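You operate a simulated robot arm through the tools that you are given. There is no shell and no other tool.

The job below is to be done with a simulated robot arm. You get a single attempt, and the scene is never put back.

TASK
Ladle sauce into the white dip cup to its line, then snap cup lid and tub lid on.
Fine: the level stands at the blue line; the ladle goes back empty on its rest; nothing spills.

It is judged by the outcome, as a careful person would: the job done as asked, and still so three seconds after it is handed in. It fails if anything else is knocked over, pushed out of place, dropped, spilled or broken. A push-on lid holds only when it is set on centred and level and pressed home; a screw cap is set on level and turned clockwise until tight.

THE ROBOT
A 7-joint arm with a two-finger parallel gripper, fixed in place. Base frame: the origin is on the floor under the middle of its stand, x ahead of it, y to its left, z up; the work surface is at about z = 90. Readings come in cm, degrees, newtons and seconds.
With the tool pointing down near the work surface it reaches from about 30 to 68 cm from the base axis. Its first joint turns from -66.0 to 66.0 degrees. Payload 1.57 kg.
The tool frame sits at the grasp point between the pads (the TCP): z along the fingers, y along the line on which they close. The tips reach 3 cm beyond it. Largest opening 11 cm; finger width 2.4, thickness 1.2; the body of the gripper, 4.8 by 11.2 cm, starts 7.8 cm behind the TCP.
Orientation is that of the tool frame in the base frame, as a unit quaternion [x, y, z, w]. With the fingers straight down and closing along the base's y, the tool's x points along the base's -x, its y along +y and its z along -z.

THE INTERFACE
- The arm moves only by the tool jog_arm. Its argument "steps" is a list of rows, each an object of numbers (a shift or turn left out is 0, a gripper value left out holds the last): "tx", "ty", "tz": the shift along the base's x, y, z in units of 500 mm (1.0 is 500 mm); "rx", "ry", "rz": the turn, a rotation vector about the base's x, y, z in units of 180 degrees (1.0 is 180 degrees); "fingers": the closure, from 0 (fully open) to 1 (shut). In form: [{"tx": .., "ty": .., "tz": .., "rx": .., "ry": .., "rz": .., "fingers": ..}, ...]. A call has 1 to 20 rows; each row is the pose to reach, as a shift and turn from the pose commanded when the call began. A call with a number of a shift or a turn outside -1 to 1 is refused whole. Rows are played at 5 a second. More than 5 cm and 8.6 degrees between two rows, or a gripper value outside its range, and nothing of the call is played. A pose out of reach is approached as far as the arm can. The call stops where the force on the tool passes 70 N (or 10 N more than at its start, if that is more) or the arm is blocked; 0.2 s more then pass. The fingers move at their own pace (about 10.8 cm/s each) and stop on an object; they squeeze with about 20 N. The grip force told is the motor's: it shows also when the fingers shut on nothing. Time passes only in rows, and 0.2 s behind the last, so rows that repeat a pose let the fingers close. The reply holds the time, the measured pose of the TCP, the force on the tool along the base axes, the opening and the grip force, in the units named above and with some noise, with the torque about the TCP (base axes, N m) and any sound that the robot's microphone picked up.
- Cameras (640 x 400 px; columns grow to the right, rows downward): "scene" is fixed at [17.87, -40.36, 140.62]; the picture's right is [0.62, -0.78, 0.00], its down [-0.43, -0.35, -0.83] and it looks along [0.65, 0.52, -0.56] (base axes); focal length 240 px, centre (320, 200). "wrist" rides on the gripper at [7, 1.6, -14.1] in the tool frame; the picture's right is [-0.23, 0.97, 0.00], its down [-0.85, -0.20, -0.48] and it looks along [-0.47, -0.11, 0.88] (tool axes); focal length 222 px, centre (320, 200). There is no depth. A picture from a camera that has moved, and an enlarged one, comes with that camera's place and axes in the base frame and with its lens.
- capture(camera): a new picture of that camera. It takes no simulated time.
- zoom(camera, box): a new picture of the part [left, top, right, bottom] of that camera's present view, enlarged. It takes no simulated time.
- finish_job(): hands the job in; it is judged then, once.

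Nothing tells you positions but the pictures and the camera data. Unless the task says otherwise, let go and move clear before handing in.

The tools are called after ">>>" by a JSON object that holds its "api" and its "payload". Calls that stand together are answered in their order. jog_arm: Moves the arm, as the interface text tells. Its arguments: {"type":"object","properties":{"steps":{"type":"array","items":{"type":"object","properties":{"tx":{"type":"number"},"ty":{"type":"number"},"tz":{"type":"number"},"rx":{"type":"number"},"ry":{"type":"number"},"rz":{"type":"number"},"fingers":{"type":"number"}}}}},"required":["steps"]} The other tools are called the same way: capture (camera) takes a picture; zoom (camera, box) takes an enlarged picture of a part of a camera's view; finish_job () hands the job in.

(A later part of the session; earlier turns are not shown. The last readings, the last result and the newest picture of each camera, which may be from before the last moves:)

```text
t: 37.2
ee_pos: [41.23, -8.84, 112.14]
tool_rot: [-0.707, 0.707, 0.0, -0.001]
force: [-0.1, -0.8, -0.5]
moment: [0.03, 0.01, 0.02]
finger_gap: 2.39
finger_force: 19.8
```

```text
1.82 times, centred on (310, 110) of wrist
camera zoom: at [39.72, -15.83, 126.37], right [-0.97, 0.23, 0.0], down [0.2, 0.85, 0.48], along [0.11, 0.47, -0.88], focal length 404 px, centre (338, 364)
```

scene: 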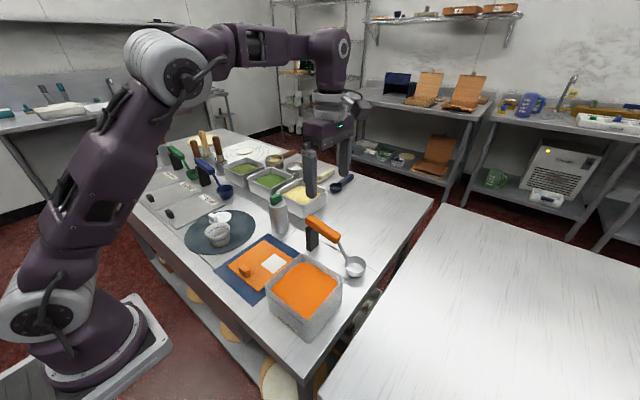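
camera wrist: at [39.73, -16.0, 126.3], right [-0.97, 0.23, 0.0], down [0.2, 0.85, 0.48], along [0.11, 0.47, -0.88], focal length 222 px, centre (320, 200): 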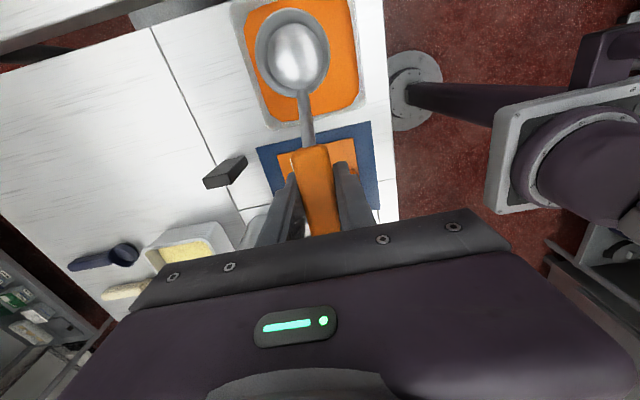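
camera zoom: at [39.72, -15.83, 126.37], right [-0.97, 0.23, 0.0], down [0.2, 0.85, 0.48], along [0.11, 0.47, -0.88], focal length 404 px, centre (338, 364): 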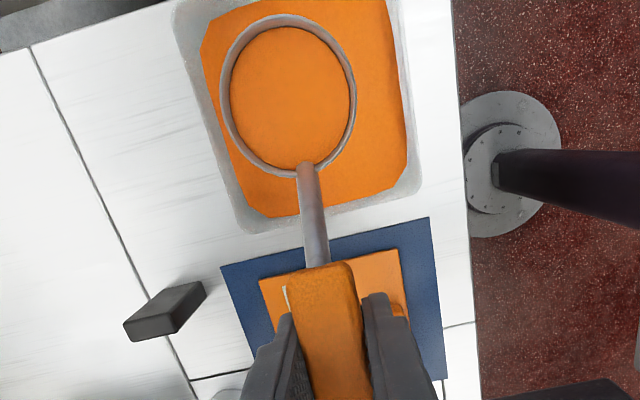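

The ladle is nearly full with nothing dripping. I'll carry it level and smoothly to the cup while yawing to +45°, staying high.

>>> {"api": "jog_arm", "payload": {"steps": [{"tx": 0.00175, "ty": 0.00577, "rz": -0.0025}, {"tx": 0.00525, "ty": 0.0173, "rz": -0.0075}, {"tx": 0.0105, "ty": 0.0346, "rz": -0.015}, {"tx": 0.0175, "ty": 0.0577, "rz": -0.025}, {"tx": 0.02625, "ty": 0.0866, "rz": -0.0375}, {"tx": 0.03675, "ty": 0.1212, "rz": -0.0525}, {"tx": 0.049, "ty": 0.1616, "rz": -0.07}, {"tx": 0.063, "ty": 0.2077, "rz": -0.09}, {"tx": 0.077, "ty": 0.2539, "rz": -0.11}, {"tx": 0.091, "ty": 0.3, "rz": -0.13}, {"tx": 0.105, "ty": 0.3462, "rz": -0.15}, {"tx": 0.119, "ty": 0.3924, "rz": -0.17}, {"tx": 0.13125, "ty": 0.4328, "rz": -0.1875}, {"tx": 0.14175, "ty": 0.4674, "rz": -0.2025}, {"tx": 0.15225, "ty": 0.502, "rz": -0.2175}, {"tx": 0.161, "ty": 0.5308, "rz": -0.23}, {"tx": 0.168, "ty": 0.5539, "rz": -0.24}, {"tx": 0.1724, "ty": 0.5683, "rz": -0.24625}, {"tx": 0.175, "ty": 0.577, "rz": -0.25}, {"tx": 0.175, "ty": 0.577, "rz": -0.25}]}}

>>> {"api": "capture", "payload": {"camera": "wrist"}}

>>> {"api": "zoom", "payload": {"camera": "scene", "box": [160, 150, 300, 260]}}

```text
t: 41.4
ee_pos: [50.3, 19.88, 112.25]
tool_rot: [-0.382, 0.924, 0.0, 0.0]
force: [0.0, 0.6, -1.1]
moment: [0.01, -0.04, -0.03]
finger_gap: 2.36
finger_force: 20.1
```

```text
taken
camera wrist: at [44.15, 16.15, 126.41], right [-0.53, 0.85, 0.0], down [0.75, 0.46, 0.48], along [0.41, 0.25, -0.88], focal length 222 px, centre (320, 200)
```

wrist: 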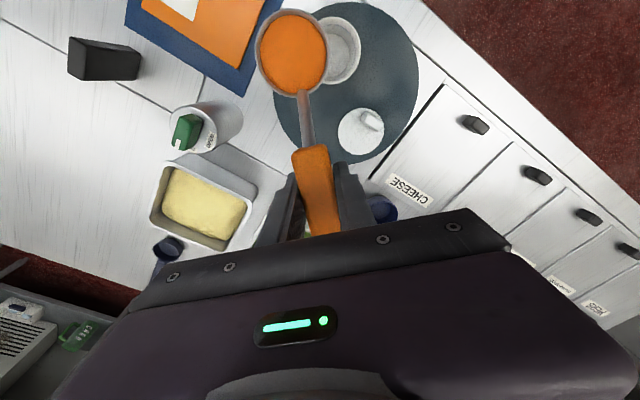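

```text
3.64 times, centred on (230, 205) of scene
camera zoom: at [17.87, -40.35, 140.62], right [0.62, -0.78, 0.0], down [-0.43, -0.35, -0.83], along [0.65, 0.52, -0.56], focal length 875 px, centre (647, 182)
```

zoom: 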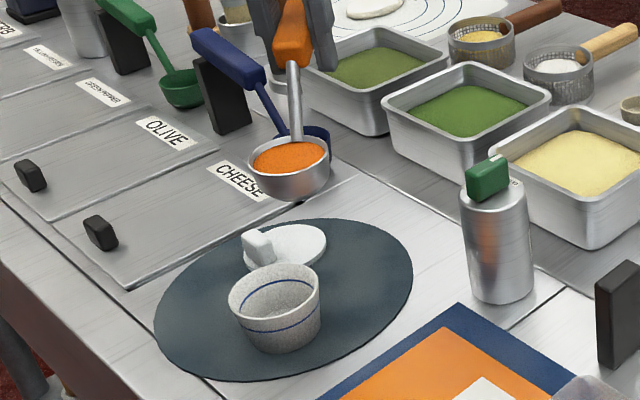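

Nothing spilled on the way. Lowering now so the lip ends about 4 cm above the cup rim, with the bowl beside and over the cup's edge.

>>> {"api": "jog_arm", "payload": {"steps": [{"tz": -0.02}, {"tz": -0.05}, {"tz": -0.08}, {"tz": -0.11}, {"tz": -0.14}, {"tz": -0.158}, {"tz": -0.166}, {"tz": -0.166}]}}

>>> {"api": "capture", "payload": {"camera": "wrist"}}

>>> {"api": "zoom", "payload": {"camera": "scene", "box": [160, 150, 300, 260]}}

```text
t: 43.2
ee_pos: [50.15, 19.91, 103.9]
tool_rot: [-0.382, 0.924, -0.001, 0.001]
force: [-0.1, -0.9, -0.2]
moment: [0.04, -0.02, 0.02]
finger_gap: 2.35
finger_force: 19.7
```

```text
taken
camera wrist: at [44.06, 16.11, 118.06], right [-0.53, 0.85, 0.0], down [0.75, 0.46, 0.48], along [0.41, 0.25, -0.88], focal length 222 px, centre (320, 200)
```

wrist: 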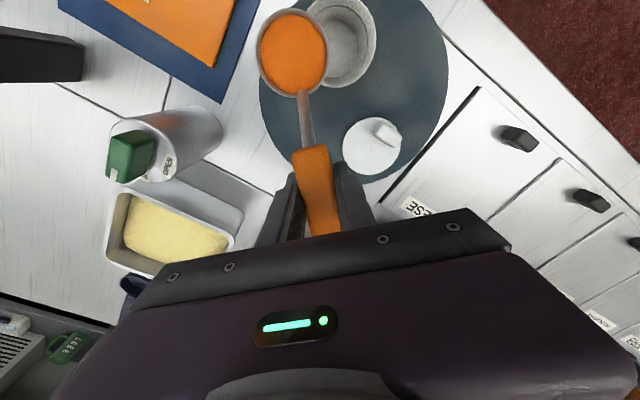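

```text
3.64 times, centred on (230, 205) of scene
camera zoom: at [17.87, -40.35, 140.62], right [0.62, -0.78, 0.0], down [-0.43, -0.35, -0.83], along [0.65, 0.52, -0.56], focal length 875 px, centre (647, 182)
```

zoom: 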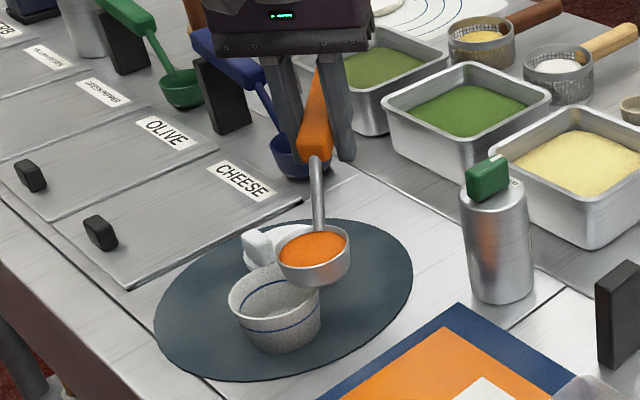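

The bowl centre measures (43.7, 13.5, 98.5), so its lip is over the cup, slightly short of centre. I'll start tilting in small steps with the lip fixed in space.

>>> {"api": "jog_arm", "payload": {"steps": [{"tx": -0.00537, "ty": 0.00537, "tz": 0.00358, "rx": -0.01571, "ry": -0.01571}, {"tx": -0.01091, "ty": 0.01091, "tz": 0.00661, "rx": -0.03143, "ry": -0.03143}, {"tx": -0.01658, "ty": 0.01658, "tz": 0.0091, "rx": -0.04714, "ry": -0.04714}, {"tx": -0.02236, "ty": 0.02236, "tz": 0.01101, "rx": -0.06285, "ry": -0.06285}, {"tx": -0.02236, "ty": 0.02236, "tz": 0.01101, "rx": -0.06285, "ry": -0.06285}]}}

>>> {"api": "zoom", "payload": {"camera": "wrist", "box": [220, 0, 460, 200]}}

>>> {"api": "zoom", "payload": {"camera": "scene", "box": [180, 170, 280, 260]}}

```text
t: 44.4
ee_pos: [49.07, 21.15, 104.48]
tool_rot: [-0.378, 0.915, -0.129, 0.054]
force: [0.3, 0.5, -1.7]
moment: [0.03, -0.02, 0.01]
finger_gap: 2.38
finger_force: 19.8
```

```text
2.00 times, centred on (340, 100) of wrist
camera zoom: at [40.2, 20.01, 117.65], right [-0.5, 0.82, -0.27], down [0.65, 0.56, 0.52], along [0.58, 0.08, -0.81], focal length 444 px, centre (280, 400)
```

zoom: 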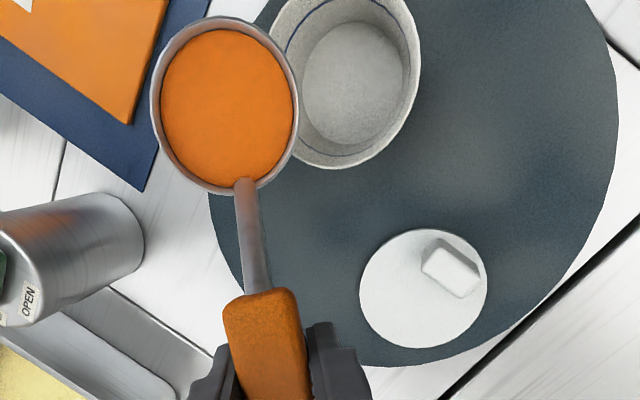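

```text
4.44 times, centred on (230, 215) of scene
camera zoom: at [17.87, -40.35, 140.62], right [0.62, -0.78, 0.0], down [-0.43, -0.35, -0.83], along [0.65, 0.52, -0.56], focal length 1069 px, centre (720, 133)
```

zoom: 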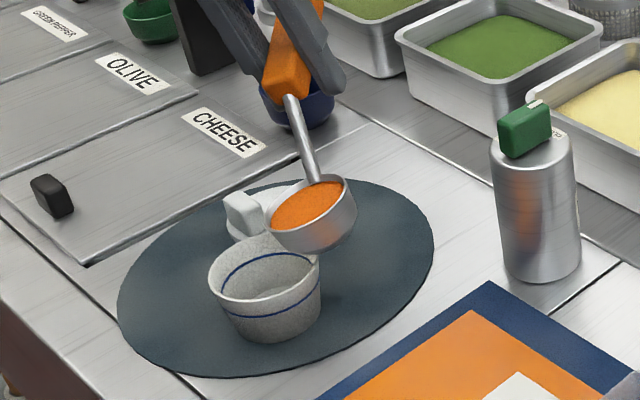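

The sauce is at the lip but not running yet. Tilting a bit further.

>>> {"api": "jog_arm", "payload": {"steps": [{"tx": -0.00586, "ty": 0.00586, "tz": 0.00135, "rx": -0.01572, "ry": -0.01572}, {"tx": -0.01178, "ty": 0.01178, "tz": 0.00211, "rx": -0.03143, "ry": -0.03143}, {"tx": -0.01178, "ty": 0.01178, "tz": 0.00211, "rx": -0.03143, "ry": -0.03143}]}}

>>> {"api": "zoom", "payload": {"camera": "wrist", "box": [220, 0, 460, 200]}}

>>> {"api": "zoom", "payload": {"camera": "scene", "box": [180, 170, 280, 260]}}

```text
t: 45.2
ee_pos: [48.33, 21.69, 104.56]
tool_rot: [-0.374, 0.904, -0.192, 0.08]
force: [-0.3, 0.1, -0.1]
moment: [0.03, -0.03, -0.02]
finger_gap: 2.37
finger_force: 20.1
```

```text
2.00 times, centred on (340, 100) of wrist
camera zoom: at [38.32, 21.91, 116.89], right [-0.47, 0.79, -0.4], down [0.6, 0.61, 0.52], along [0.65, 0.01, -0.76], focal length 444 px, centre (280, 400)
```

zoom: 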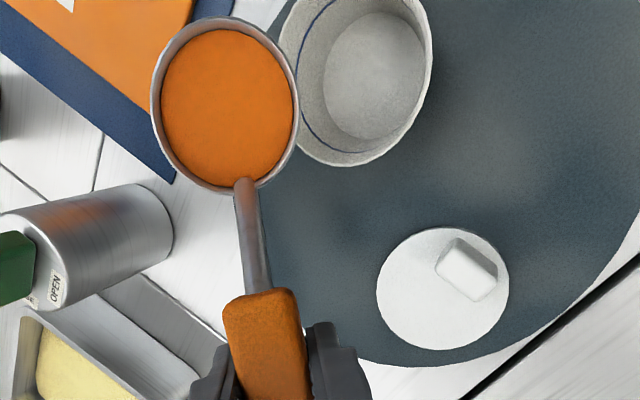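

```text
4.44 times, centred on (230, 215) of scene
camera zoom: at [17.87, -40.35, 140.62], right [0.62, -0.78, 0.0], down [-0.43, -0.35, -0.83], along [0.65, 0.52, -0.56], focal length 1069 px, centre (720, 133)
```

zoom: 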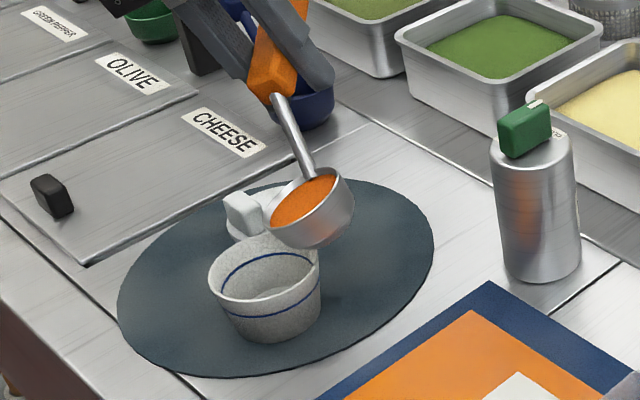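

Still nothing running: the sauce shows as a disc fixed in the bowl, so I expect a tilt threshold. I'll continue in small steps.

>>> {"api": "jog_arm", "payload": {"steps": [{"tx": -0.00593, "ty": 0.00593, "tz": 0.00018, "rx": -0.01572, "ry": -0.01572}, {"tx": -0.01186, "ty": 0.01186, "tz": -0.00023, "rx": -0.03143, "ry": -0.03143}, {"tx": -0.01186, "ty": 0.01186, "tz": -0.00023, "rx": -0.03143, "ry": -0.03143}]}}

>>> {"api": "zoom", "payload": {"camera": "wrist", "box": [220, 0, 460, 200]}}

>>> {"api": "zoom", "payload": {"camera": "scene", "box": [180, 170, 280, 260]}}

```text
t: 46.0
ee_pos: [47.73, 22.23, 104.59]
tool_rot: [-0.367, 0.888, -0.254, 0.106]
force: [0.1, 0.1, -0.8]
moment: [0.07, -0.04, -0.05]
finger_gap: 2.37
finger_force: 20.1
```

```text
2.00 times, centred on (340, 100) of wrist
camera zoom: at [36.54, 23.59, 115.71], right [-0.42, 0.74, -0.52], down [0.54, 0.66, 0.51], along [0.72, -0.06, -0.69], focal length 444 px, centre (280, 400)
```

zoom: 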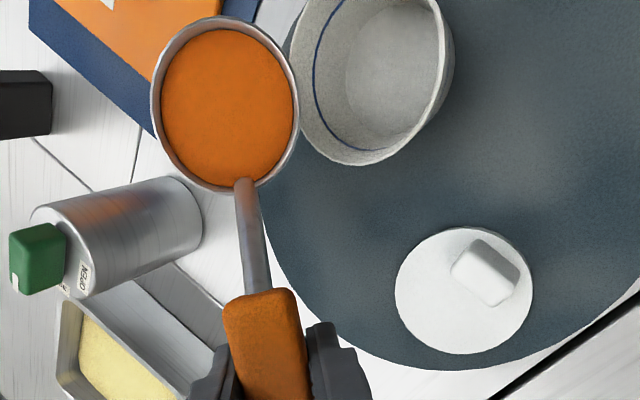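

```text
4.44 times, centred on (230, 215) of scene
camera zoom: at [17.87, -40.35, 140.62], right [0.62, -0.78, 0.0], down [-0.43, -0.35, -0.83], along [0.65, 0.52, -0.56], focal length 1069 px, centre (720, 133)
```

zoom: 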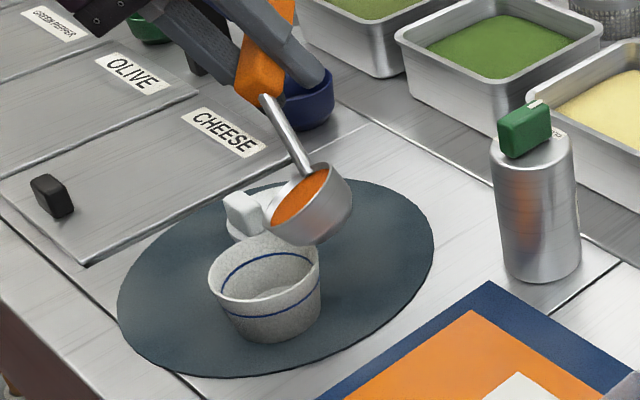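

>>> {"api": "jog_arm", "payload": {"steps": [{"tx": -0.0059, "ty": 0.0059, "tz": -0.001, "rx": -0.01571, "ry": -0.01571}, {"tx": -0.01173, "ty": 0.01173, "tz": -0.00257, "rx": -0.03143, "ry": -0.03143}, {"tx": -0.01173, "ty": 0.01173, "tz": -0.00257, "rx": -0.03143, "ry": -0.03143}]}}

>>> {"api": "zoom", "payload": {"camera": "wrist", "box": [220, 0, 460, 200]}}

>>> {"api": "zoom", "payload": {"camera": "scene", "box": [180, 170, 280, 260]}}

```text
t: 46.8
ee_pos: [47.25, 22.95, 104.5]
tool_rot: [-0.359, 0.868, -0.317, 0.131]
force: [-0.3, -0.7, 0.0]
moment: [0.06, -0.05, 0.0]
finger_gap: 2.37
finger_force: 20.0
```

```text
2.00 times, centred on (340, 100) of wrist
camera zoom: at [34.9, 25.25, 114.25], right [-0.37, 0.69, -0.63], down [0.49, 0.71, 0.5], along [0.79, -0.13, -0.6], focal length 444 px, centre (280, 400)
```

zoom: 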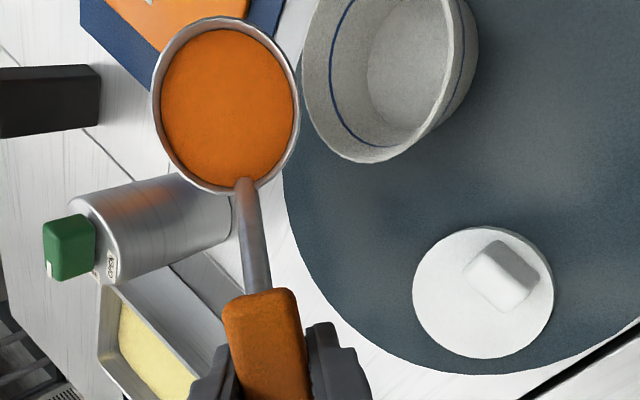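

```text
4.44 times, centred on (230, 215) of scene
camera zoom: at [17.87, -40.35, 140.62], right [0.62, -0.78, 0.0], down [-0.43, -0.35, -0.83], along [0.65, 0.52, -0.56], focal length 1069 px, centre (720, 133)
```

zoom: 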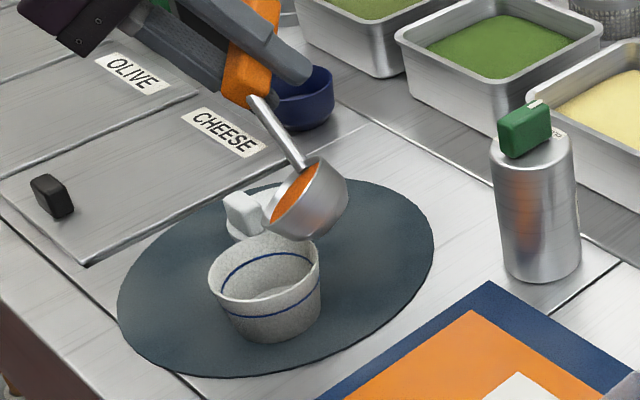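

>>> {"api": "jog_arm", "payload": {"steps": [{"tx": -0.00575, "ty": 0.00575, "tz": -0.00216, "rx": -0.01571, "ry": -0.01571}, {"tx": -0.00575, "ty": 0.00575, "tz": -0.00216, "rx": -0.01571, "ry": -0.01571}]}}

>>> {"api": "zoom", "payload": {"camera": "wrist", "box": [220, 0, 460, 200]}}

>>> {"api": "zoom", "payload": {"camera": "scene", "box": [180, 170, 280, 260]}}

```text
t: 47.4
ee_pos: [46.91, 23.1, 104.29]
tool_rot: [-0.356, 0.856, -0.346, 0.144]
force: [0.5, 0.5, -1.4]
moment: [0.03, 0.01, 0.0]
finger_gap: 2.36
finger_force: 20.1
```

```text
2.00 times, centred on (340, 100) of wrist
camera zoom: at [34.2, 25.99, 113.37], right [-0.33, 0.66, -0.68], down [0.47, 0.74, 0.48], along [0.82, -0.16, -0.56], focal length 444 px, centre (280, 400)
```

zoom: 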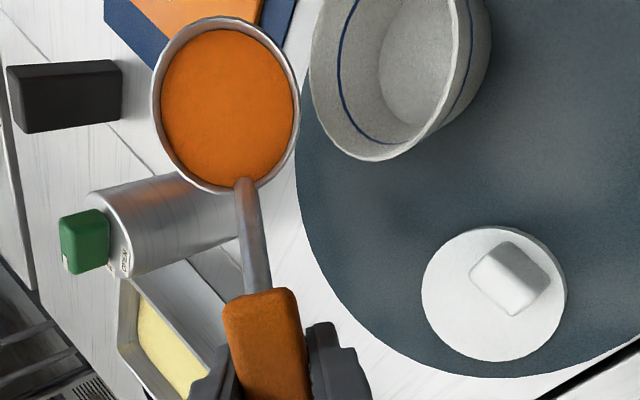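

```text
4.44 times, centred on (230, 215) of scene
camera zoom: at [17.87, -40.35, 140.62], right [0.62, -0.78, 0.0], down [-0.43, -0.35, -0.83], along [0.65, 0.52, -0.56], focal length 1069 px, centre (720, 133)
```

zoom: 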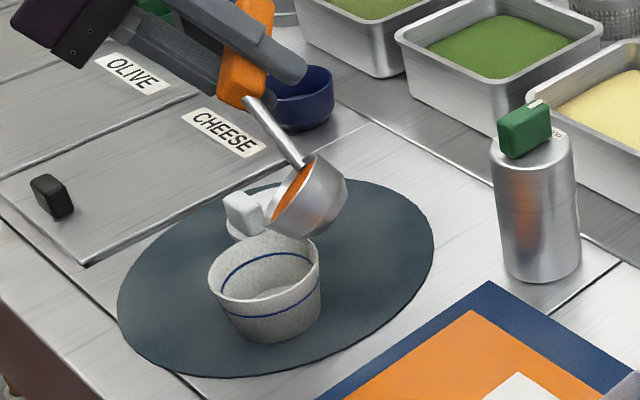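

No flow at 44° yet. I'll shift the bowl about 1.4 cm so that both its lip and its mouth centre are over the cup opening, then continue tilting a few degrees at a time.

>>> {"api": "jog_arm", "payload": {"steps": [{"tx": -0.01, "ty": 0.01}, {"tx": -0.0198, "ty": 0.0198}, {"tx": -0.0254, "ty": 0.0254, "tz": -0.0027, "rx": -0.01571, "ry": -0.01571}, {"tx": -0.0254, "ty": 0.0254, "tz": -0.0027, "rx": -0.01571, "ry": -0.01571}]}}

>>> {"api": "zoom", "payload": {"camera": "wrist", "box": [220, 0, 460, 200]}}

>>> {"api": "zoom", "payload": {"camera": "scene", "box": [180, 170, 280, 260]}}

```text
t: 48.4
ee_pos: [45.68, 24.46, 104.08]
tool_rot: [-0.349, 0.844, -0.377, 0.156]
force: [-0.3, 0.3, -0.6]
moment: [0.07, 0.01, 0.0]
finger_gap: 2.37
finger_force: 19.8
```

```text
2.00 times, centred on (340, 100) of wrist
camera zoom: at [32.47, 27.71, 112.36], right [-0.3, 0.62, -0.72], down [0.45, 0.76, 0.47], along [0.84, -0.18, -0.51], focal length 444 px, centre (280, 400)
```

zoom: 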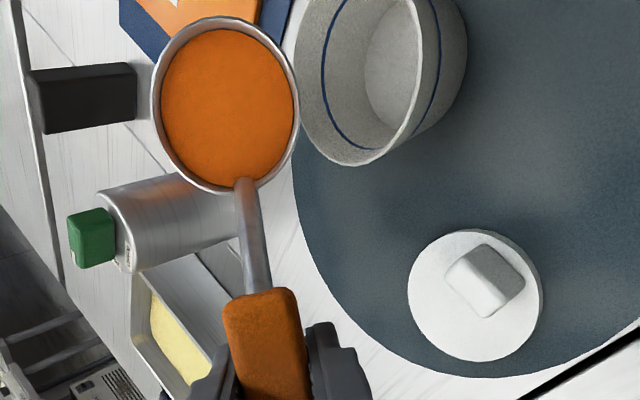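

```text
4.44 times, centred on (230, 215) of scene
camera zoom: at [17.87, -40.35, 140.62], right [0.62, -0.78, 0.0], down [-0.43, -0.35, -0.83], along [0.65, 0.52, -0.56], focal length 1069 px, centre (720, 133)
```

zoom: 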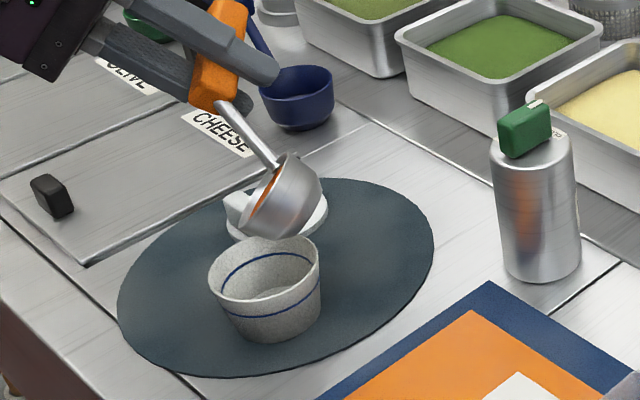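

>>> {"api": "jog_arm", "payload": {"steps": [{"tx": -0.00547, "ty": 0.00547, "tz": -0.00324, "rx": -0.01572, "ry": -0.01572}, {"tx": -0.00547, "ty": 0.00547, "tz": -0.00324, "rx": -0.01572, "ry": -0.01572}]}}

>>> {"api": "zoom", "payload": {"camera": "wrist", "box": [220, 0, 460, 200]}}

>>> {"api": "zoom", "payload": {"camera": "scene", "box": [180, 170, 280, 260]}}

```text
t: 49.0
ee_pos: [45.31, 24.71, 103.97]
tool_rot: [-0.344, 0.83, -0.404, 0.169]
force: [-0.8, -0.3, -0.7]
moment: [0.02, 0.0, 0.02]
finger_gap: 2.35
finger_force: 19.7
```

```text
2.00 times, centred on (340, 100) of wrist
camera zoom: at [31.83, 28.36, 111.43], right [-0.26, 0.58, -0.77], down [0.42, 0.78, 0.45], along [0.87, -0.21, -0.45], focal length 444 px, centre (280, 400)
```

zoom: 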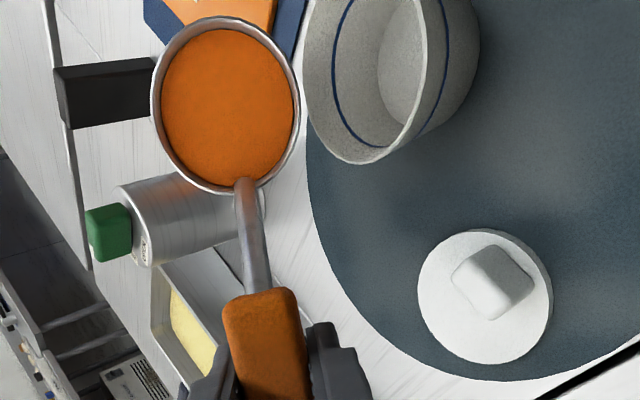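

```text
4.44 times, centred on (230, 215) of scene
camera zoom: at [17.87, -40.35, 140.62], right [0.62, -0.78, 0.0], down [-0.43, -0.35, -0.83], along [0.65, 0.52, -0.56], focal length 1069 px, centre (720, 133)
```

zoom: 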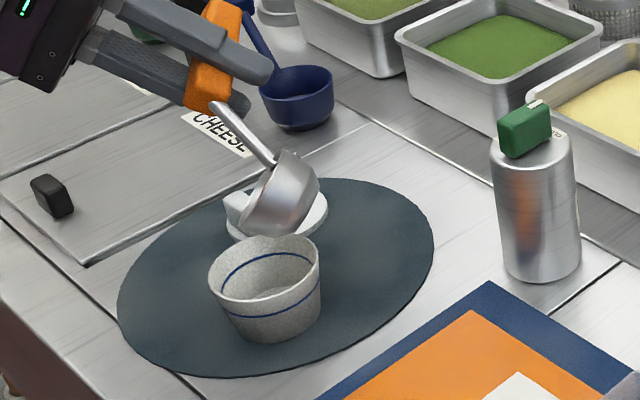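

>>> {"api": "jog_arm", "payload": {"steps": [{"tx": -0.00531, "ty": 0.00531, "tz": -0.00379, "rx": -0.01571, "ry": -0.01571}, {"tx": -0.00531, "ty": 0.00531, "tz": -0.00379, "rx": -0.01571, "ry": -0.01571}]}}

>>> {"api": "zoom", "payload": {"camera": "wrist", "box": [220, 0, 460, 200]}}

>>> {"api": "zoom", "payload": {"camera": "scene", "box": [180, 170, 280, 260]}}

```text
t: 49.6
ee_pos: [45.12, 24.9, 103.76]
tool_rot: [-0.338, 0.816, -0.434, 0.18]
force: [1.0, -0.4, -0.8]
moment: [0.08, 0.0, -0.01]
finger_gap: 2.38
finger_force: 20.1
```

```text
2.00 times, centred on (340, 100) of wrist
camera zoom: at [31.23, 28.92, 110.36], right [-0.22, 0.55, -0.81], down [0.4, 0.81, 0.43], along [0.89, -0.23, -0.4], focal length 444 px, centre (280, 400)
```

zoom: 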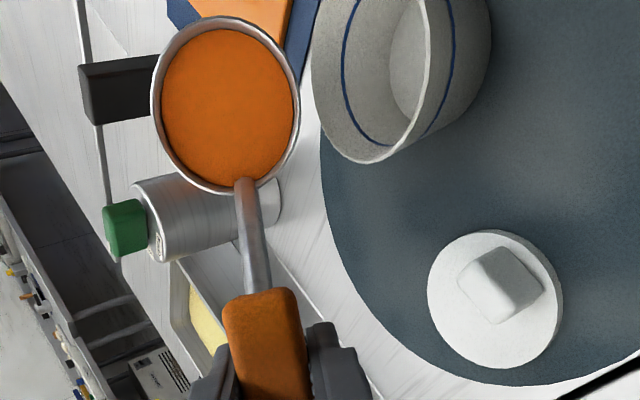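

```text
4.44 times, centred on (230, 215) of scene
camera zoom: at [17.87, -40.35, 140.62], right [0.62, -0.78, 0.0], down [-0.43, -0.35, -0.83], along [0.65, 0.52, -0.56], focal length 1069 px, centre (720, 133)
```

zoom: 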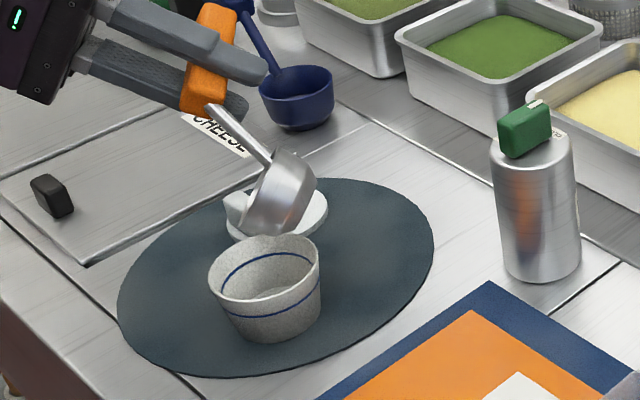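

>>> {"api": "jog_arm", "payload": {"steps": [{"tx": -0.0051, "ty": 0.0051, "tz": -0.0043, "rx": -0.01571, "ry": -0.01571}, {"tx": -0.0051, "ty": 0.0051, "tz": -0.0043, "rx": -0.01571, "ry": -0.01571}]}}

>>> {"api": "zoom", "payload": {"camera": "wrist", "box": [220, 0, 460, 200]}}

>>> {"api": "zoom", "payload": {"camera": "scene", "box": [180, 170, 280, 260]}}

```text
t: 50.2
ee_pos: [44.7, 25.19, 103.59]
tool_rot: [-0.331, 0.8, -0.462, 0.192]
force: [0.3, 0.1, -1.1]
moment: [0.05, -0.02, 0.01]
finger_gap: 2.33
finger_force: 19.7
```

```text
2.00 times, centred on (340, 100) of wrist
camera zoom: at [30.63, 29.48, 109.22], right [-0.18, 0.5, -0.84], down [0.38, 0.83, 0.41], along [0.91, -0.25, -0.34], focal length 444 px, centre (280, 400)
```

zoom: 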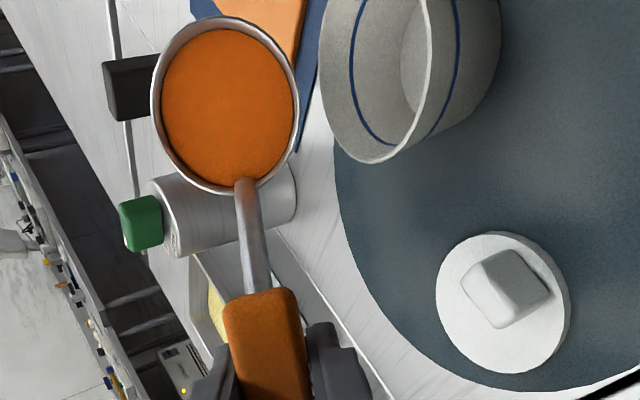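

```text
4.44 times, centred on (230, 215) of scene
camera zoom: at [17.87, -40.35, 140.62], right [0.62, -0.78, 0.0], down [-0.43, -0.35, -0.83], along [0.65, 0.52, -0.56], focal length 1069 px, centre (720, 133)
```

zoom: 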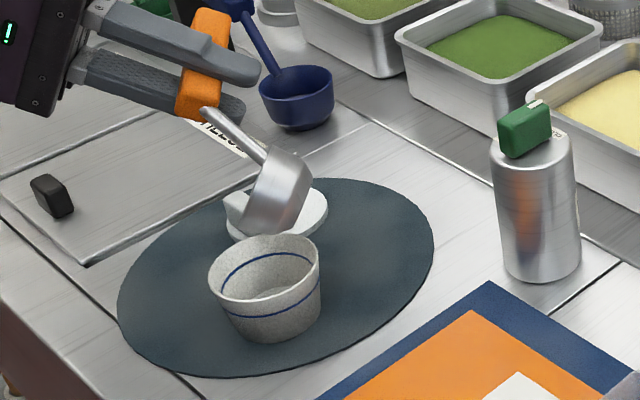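

>>> {"api": "jog_arm", "payload": {"steps": [{"tx": -0.00487, "ty": 0.00487, "tz": -0.00479, "rx": -0.01572, "ry": -0.01572}, {"tx": -0.00487, "ty": 0.00487, "tz": -0.00479, "rx": -0.01572, "ry": -0.01572}]}}

>>> {"api": "zoom", "payload": {"camera": "wrist", "box": [220, 0, 460, 200]}}

>>> {"api": "zoom", "payload": {"camera": "scene", "box": [180, 170, 280, 260]}}

```text
t: 50.8
ee_pos: [44.53, 25.4, 103.34]
tool_rot: [-0.325, 0.783, -0.49, 0.205]
force: [-0.1, -0.2, -0.4]
moment: [0.1, -0.01, 0.01]
finger_gap: 2.34
finger_force: 19.8
```

```text
2.00 times, centred on (340, 100) of wrist
camera zoom: at [30.13, 29.93, 108.03], right [-0.14, 0.46, -0.88], down [0.36, 0.85, 0.39], along [0.92, -0.26, -0.29], focal length 444 px, centre (280, 400)
```

zoom: 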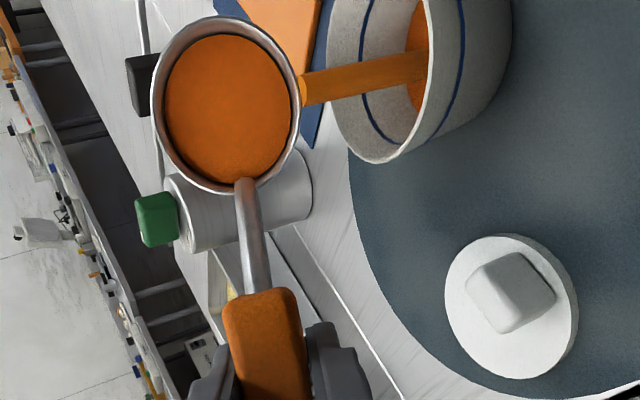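

```text
4.44 times, centred on (230, 215) of scene
camera zoom: at [17.87, -40.35, 140.62], right [0.62, -0.78, 0.0], down [-0.43, -0.35, -0.83], along [0.65, 0.52, -0.56], focal length 1069 px, centre (720, 133)
```

zoom: 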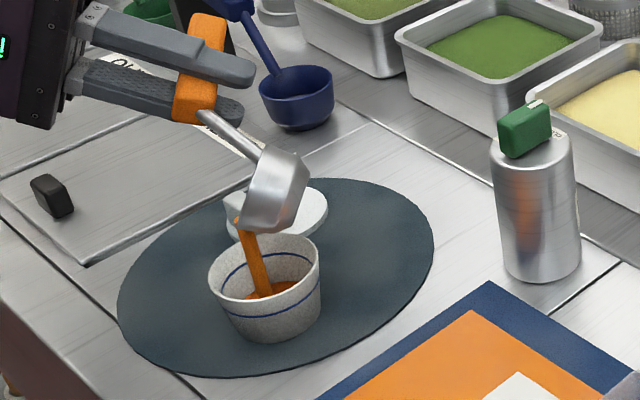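

The sauce runs at about 64°, and the stream falls inside the cup. I'll hold this tilt and watch the level rise in short increments.

>>> {"api": "jog_arm", "payload": {"steps": [{"tz": 0.0}, {"tz": 0.0}]}}

>>> {"api": "zoom", "payload": {"camera": "wrist", "box": [220, 0, 460, 200]}}

>>> {"api": "zoom", "payload": {"camera": "scene", "box": [200, 190, 260, 240]}}

```text
t: 51.4
ee_pos: [44.55, 25.35, 103.36]
tool_rot: [-0.326, 0.783, -0.489, 0.203]
force: [-0.2, 0.6, -0.1]
moment: [0.07, 0.0, 0.03]
finger_gap: 2.38
finger_force: 20.1
```

```text
2.00 times, centred on (340, 100) of wrist
camera zoom: at [30.13, 29.92, 108.04], right [-0.14, 0.46, -0.88], down [0.36, 0.85, 0.39], along [0.92, -0.26, -0.29], focal length 444 px, centre (280, 400)
```

zoom: 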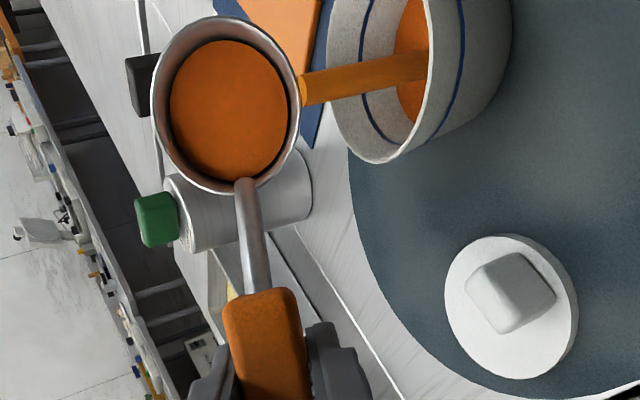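

```text
8.00 times, centred on (230, 215) of scene
camera zoom: at [17.87, -40.36, 140.62], right [0.62, -0.78, 0.0], down [-0.43, -0.35, -0.83], along [0.65, 0.52, -0.56], focal length 1924 px, centre (1040, 80)
```

zoom: 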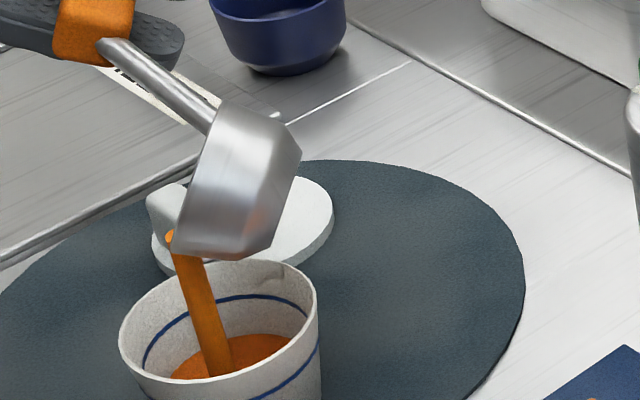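

>>> {"api": "jog_arm", "payload": {"steps": [{"tz": 0.0}, {"tz": 0.0}]}}

>>> {"api": "zoom", "payload": {"camera": "wrist", "box": [220, 0, 460, 200]}}

>>> {"api": "zoom", "payload": {"camera": "scene", "box": [205, 205, 265, 255]}}

```text
t: 52.0
ee_pos: [44.51, 25.39, 103.32]
tool_rot: [-0.326, 0.783, -0.49, 0.203]
force: [0.6, 0.6, -1.3]
moment: [0.08, -0.04, 0.02]
finger_gap: 2.35
finger_force: 20.3
```

```text
2.00 times, centred on (340, 100) of wrist
camera zoom: at [30.13, 29.92, 108.04], right [-0.14, 0.46, -0.88], down [0.36, 0.85, 0.39], along [0.92, -0.26, -0.29], focal length 444 px, centre (280, 400)
```

zoom: 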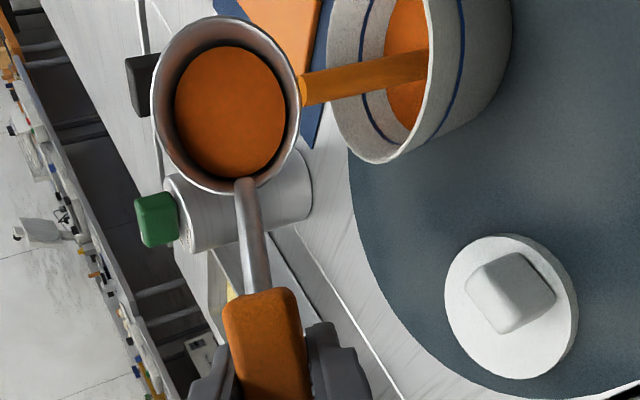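

```text
8.00 times, centred on (235, 230) of scene
camera zoom: at [17.87, -40.36, 140.62], right [0.62, -0.78, 0.0], down [-0.43, -0.35, -0.83], along [0.65, 0.52, -0.56], focal length 1924 px, centre (1000, -40)
```

zoom: 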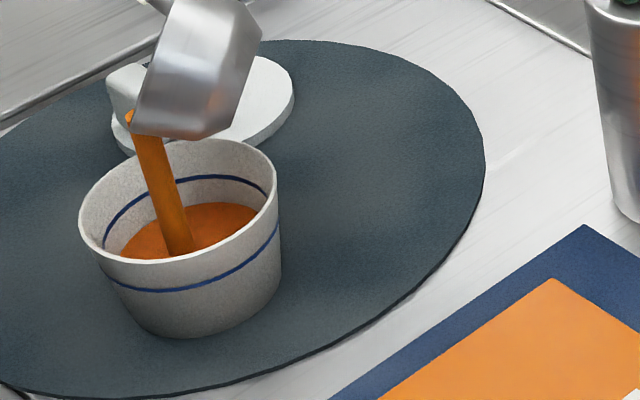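

>>> {"api": "jog_arm", "payload": {"steps": [{"tz": 0.0}, {"tz": 0.0}, {"tz": 0.0}]}}

>>> {"api": "zoom", "payload": {"camera": "wrist", "box": [220, 0, 460, 200]}}

>>> {"api": "zoom", "payload": {"camera": "scene", "box": [205, 205, 265, 255]}}

```text
t: 52.8
ee_pos: [44.52, 25.35, 103.35]
tool_rot: [-0.326, 0.783, -0.49, 0.202]
force: [0.6, -0.9, -0.7]
moment: [0.06, -0.02, 0.01]
finger_gap: 2.36
finger_force: 19.7
```

```text
2.00 times, centred on (340, 100) of wrist
camera zoom: at [30.13, 29.92, 108.04], right [-0.14, 0.46, -0.88], down [0.36, 0.85, 0.39], along [0.92, -0.26, -0.29], focal length 444 px, centre (280, 400)
```

zoom: 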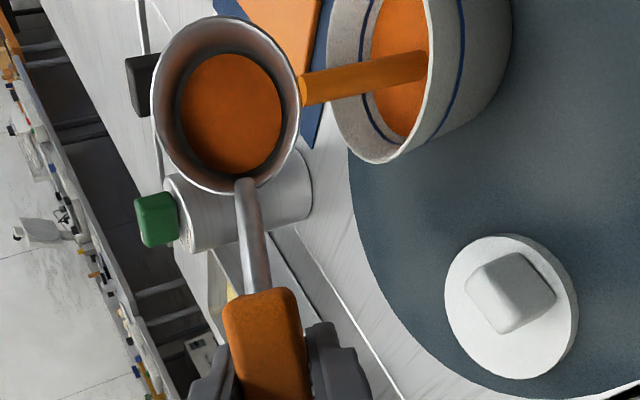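

```text
8.00 times, centred on (235, 230) of scene
camera zoom: at [17.87, -40.36, 140.62], right [0.62, -0.78, 0.0], down [-0.43, -0.35, -0.83], along [0.65, 0.52, -0.56], focal length 1924 px, centre (1000, -40)
```

zoom: 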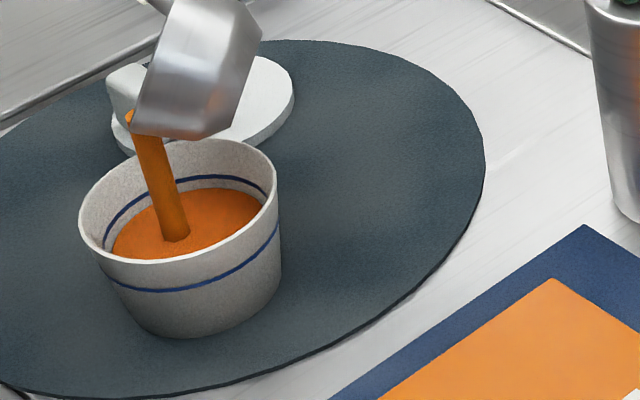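

The level is about half a centimetre below the line. I'll ease back 2° to slow the stream for the last part.

>>> {"api": "jog_arm", "payload": {"steps": [{"tx": 0.00241, "ty": -0.00241, "tz": 0.00246, "rx": 0.00786, "ry": 0.00786}]}}

>>> {"api": "zoom", "payload": {"camera": "wrist", "box": [220, 0, 460, 200]}}

>>> {"api": "zoom", "payload": {"camera": "scene", "box": [205, 210, 250, 250]}}

```text
t: 53.2
ee_pos: [44.61, 25.27, 103.42]
tool_rot: [-0.328, 0.791, -0.476, 0.198]
force: [0.0, -0.4, -0.4]
moment: [0.06, -0.02, -0.01]
finger_gap: 2.37
finger_force: 20.7
```

```text
2.00 times, centred on (340, 100) of wrist
camera zoom: at [30.39, 29.65, 108.67], right [-0.16, 0.48, -0.86], down [0.37, 0.84, 0.4], along [0.91, -0.25, -0.32], focal length 444 px, centre (280, 400)
```

zoom: 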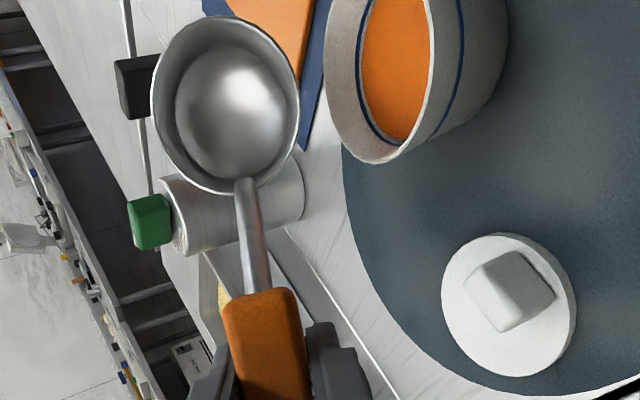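

```text
10.00 times, centred on (228, 230) of scene
camera zoom: at [17.87, -40.35, 140.62], right [0.62, -0.78, 0.0], down [-0.43, -0.35, -0.83], along [0.65, 0.52, -0.56], focal length 2405 px, centre (1245, -100)
```

zoom: 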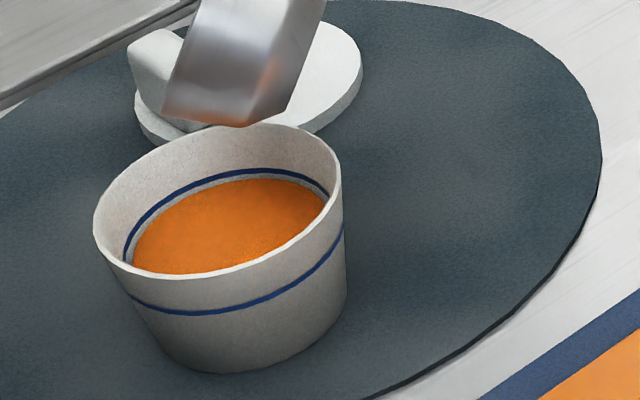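

That ladleful is fully in and the ladle looks empty. The level stands about 3 mm below the line, so I need a small top-up. I'll level the ladle, lift away and check the cup.

>>> {"api": "jog_arm", "payload": {"steps": [{"tz": 0.03, "rx": 0.01, "ry": 0.01}, {"tz": 0.06, "rx": 0.03, "ry": 0.03}, {"tz": 0.09, "rx": 0.06, "ry": 0.06}, {"tz": 0.12, "rx": 0.09, "ry": 0.09}, {"tz": 0.15, "rx": 0.12, "ry": 0.12}, {"tz": 0.168, "rx": 0.15, "ry": 0.15}, {"tz": 0.168, "rx": 0.18, "ry": 0.18}, {"tz": 0.168, "rx": 0.21, "ry": 0.21}, {"tz": 0.168, "rx": 0.235, "ry": 0.235}, {"tz": 0.168, "rx": 0.24356, "ry": 0.24356}, {"tz": 0.168, "rx": 0.24356, "ry": 0.24356}]}}

>>> {"api": "zoom", "payload": {"camera": "wrist", "box": [220, 0, 460, 200]}}

>>> {"api": "zoom", "payload": {"camera": "scene", "box": [205, 210, 250, 250]}}

```text
t: 55.6
ee_pos: [44.67, 25.29, 111.87]
tool_rot: [-0.383, 0.924, 0.0, 0.001]
force: [0.5, -0.2, 0.1]
moment: [0.0, -0.01, 0.0]
finger_gap: 2.34
finger_force: 19.6
```

```text
2.00 times, centred on (340, 100) of wrist
camera zoom: at [38.7, 21.54, 126.03], right [-0.53, 0.85, 0.0], down [0.75, 0.46, 0.48], along [0.41, 0.25, -0.88], focal length 444 px, centre (280, 400)
```

zoom: 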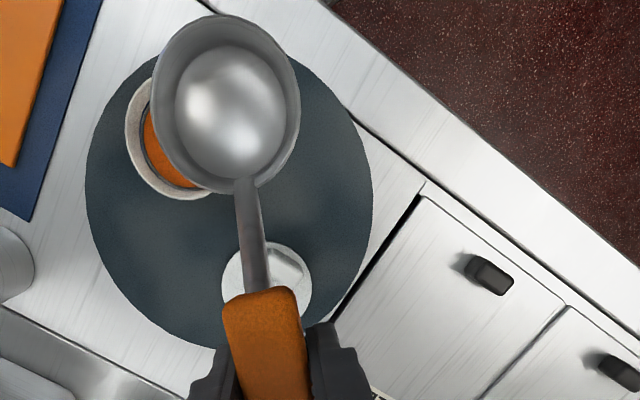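

```text
10.00 times, centred on (228, 230) of scene
camera zoom: at [17.87, -40.36, 140.62], right [0.62, -0.78, 0.0], down [-0.43, -0.35, -0.83], along [0.65, 0.52, -0.56], focal length 2405 px, centre (1245, -100)
```

zoom: 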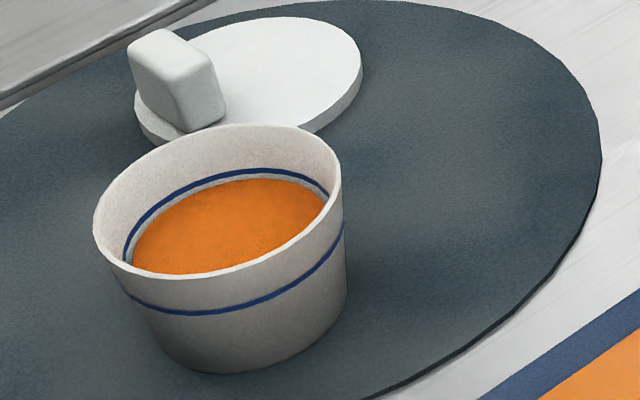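

Nothing spilled, and the ladle is empty and level again. Back to the tub for a second scoop.

>>> {"api": "jog_arm", "payload": {"steps": [{"tx": -0.005, "ty": -0.05, "rz": 0.018}, {"tx": -0.01, "ty": -0.11, "rz": 0.04}, {"tx": -0.016, "ty": -0.18, "rz": 0.065}, {"tx": -0.024, "ty": -0.25, "rz": 0.09}, {"tx": -0.032, "ty": -0.32, "rz": 0.117}, {"tx": -0.04, "ty": -0.39, "rz": 0.143}, {"tx": -0.047, "ty": -0.46, "rz": 0.168}, {"tx": -0.054, "ty": -0.53, "rz": 0.193}, {"tx": -0.06, "ty": -0.59, "rz": 0.216}, {"tx": -0.065, "ty": -0.64, "rz": 0.234}, {"tx": -0.068, "ty": -0.675, "rz": 0.246}, {"tx": -0.068, "ty": -0.684, "rz": 0.25, "tz": 0.006}, {"tx": -0.068, "ty": -0.684, "rz": 0.25, "tz": 0.006}]}}

>>> {"api": "zoom", "payload": {"camera": "wrist", "box": [200, 0, 420, 220]}}

```text
t: 58.4
ee_pos: [41.35, -8.92, 112.35]
tool_rot: [-0.707, 0.708, -0.001, 0.0]
force: [-0.7, -0.3, -0.8]
moment: [0.05, -0.01, 0.01]
finger_gap: 2.36
finger_force: 20.3
```

```text
1.82 times, centred on (310, 110) of wrist
camera zoom: at [39.71, -15.96, 126.47], right [-0.97, 0.23, 0.0], down [0.2, 0.85, 0.48], along [0.11, 0.47, -0.88], focal length 404 px, centre (338, 364)
```

zoom: 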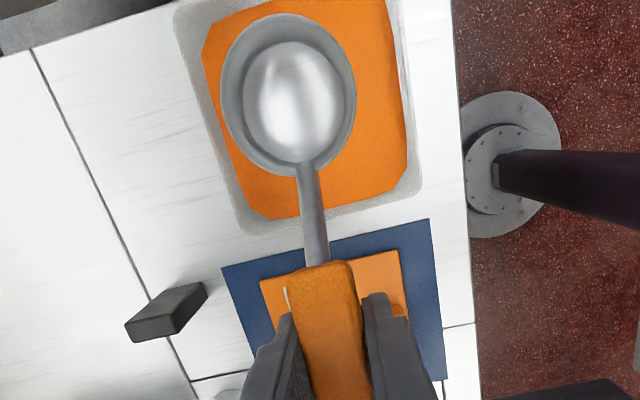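

>>> {"api": "jog_arm", "payload": {"steps": [{"tz": -0.05}, {"tz": -0.1}, {"tz": -0.14}, {"tz": -0.17}, {"tz": -0.19}, {"tz": -0.205}, {"tz": -0.218}, {"tz": -0.227}, {"tz": -0.227}, {"tz": -0.227}]}}

>>> {"api": "zoom", "payload": {"camera": "scene", "box": [250, 200, 370, 320]}}

>>> {"api": "zoom", "payload": {"camera": "wrist", "box": [200, 0, 420, 220]}}

```text
t: 60.6
ee_pos: [41.23, -8.98, 100.96]
tool_rot: [0.707, -0.707, 0.0, 0.0]
force: [-0.9, -6.2, 5.8]
moment: [-0.28, 0.01, -0.03]
finger_gap: 2.37
finger_force: 20.4
```

```text
3.33 times, centred on (310, 260) of scene
camera zoom: at [17.86, -40.37, 140.62], right [0.62, -0.78, 0.0], down [-0.43, -0.35, -0.83], along [0.65, 0.52, -0.56], focal length 802 px, centre (353, 0)
```

zoom: 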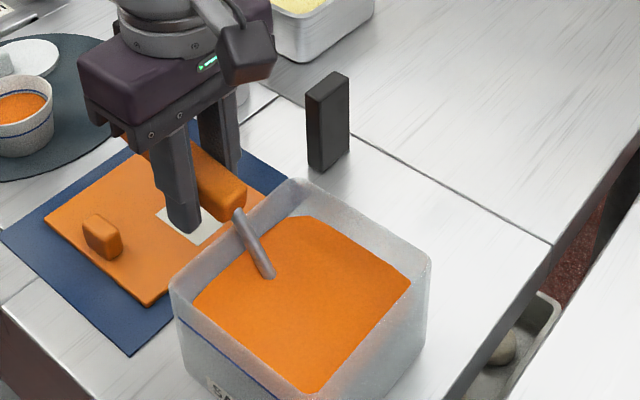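

```text
1.82 times, centred on (310, 110) of wrist
camera zoom: at [39.64, -15.87, 115.09], right [-0.97, 0.23, 0.0], down [0.2, 0.85, 0.48], along [0.11, 0.47, -0.88], focal length 404 px, centre (338, 364)
```

zoom: 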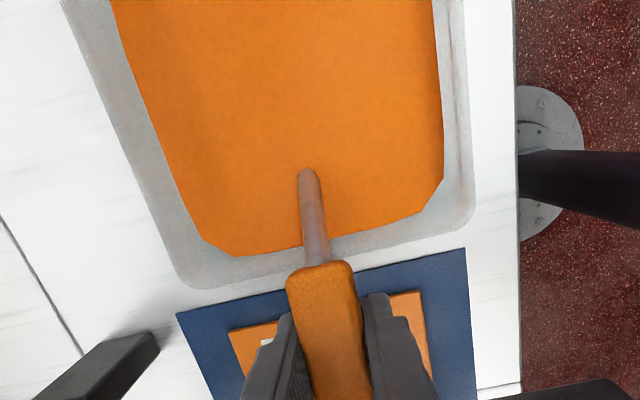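

The force shows the ladle's neck touching the tub rim, with the bowl already submerged. I'll lift straight up right away and check.

>>> {"api": "jog_arm", "payload": {"steps": [{"tz": 0.01}, {"tz": 0.025}, {"tz": 0.04}, {"tz": 0.06}, {"tz": 0.08}, {"tz": 0.1}, {"tz": 0.12}, {"tz": 0.14}, {"tz": 0.16}, {"tz": 0.18}, {"tz": 0.2}, {"tz": 0.22}, {"tz": 0.227}, {"tz": 0.227}]}}

>>> {"api": "zoom", "payload": {"camera": "scene", "box": [250, 190, 370, 310]}}

>>> {"api": "zoom", "payload": {"camera": "wrist", "box": [200, 0, 420, 220]}}

```text
t: 63.6
ee_pos: [41.31, -8.97, 112.09]
tool_rot: [-0.707, 0.708, 0.0, 0.001]
force: [-0.6, -0.7, -0.1]
moment: [0.03, -0.03, 0.02]
finger_gap: 2.35
finger_force: 20.5
```

```text
3.33 times, centred on (310, 250) of scene
camera zoom: at [17.87, -40.36, 140.62], right [0.62, -0.78, 0.0], down [-0.43, -0.35, -0.83], along [0.65, 0.52, -0.56], focal length 802 px, centre (353, 33)
```

zoom: 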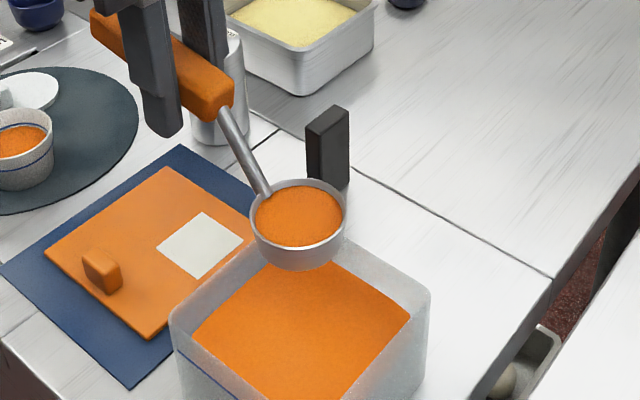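

```text
1.82 times, centred on (310, 110) of wrist
camera zoom: at [39.72, -15.93, 126.35], right [-0.97, 0.23, 0.0], down [0.2, 0.85, 0.48], along [0.11, 0.47, -0.88], focal length 404 px, centre (338, 364)
```

zoom: 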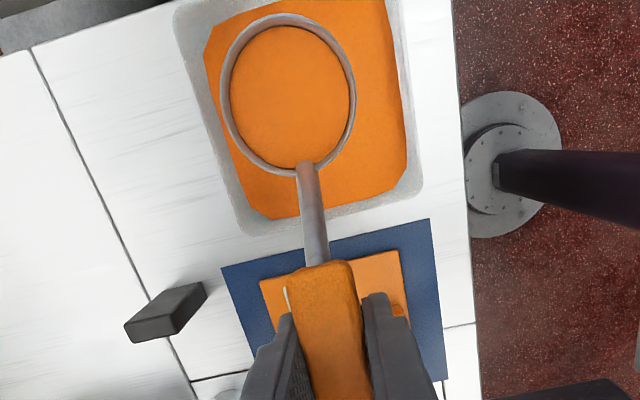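

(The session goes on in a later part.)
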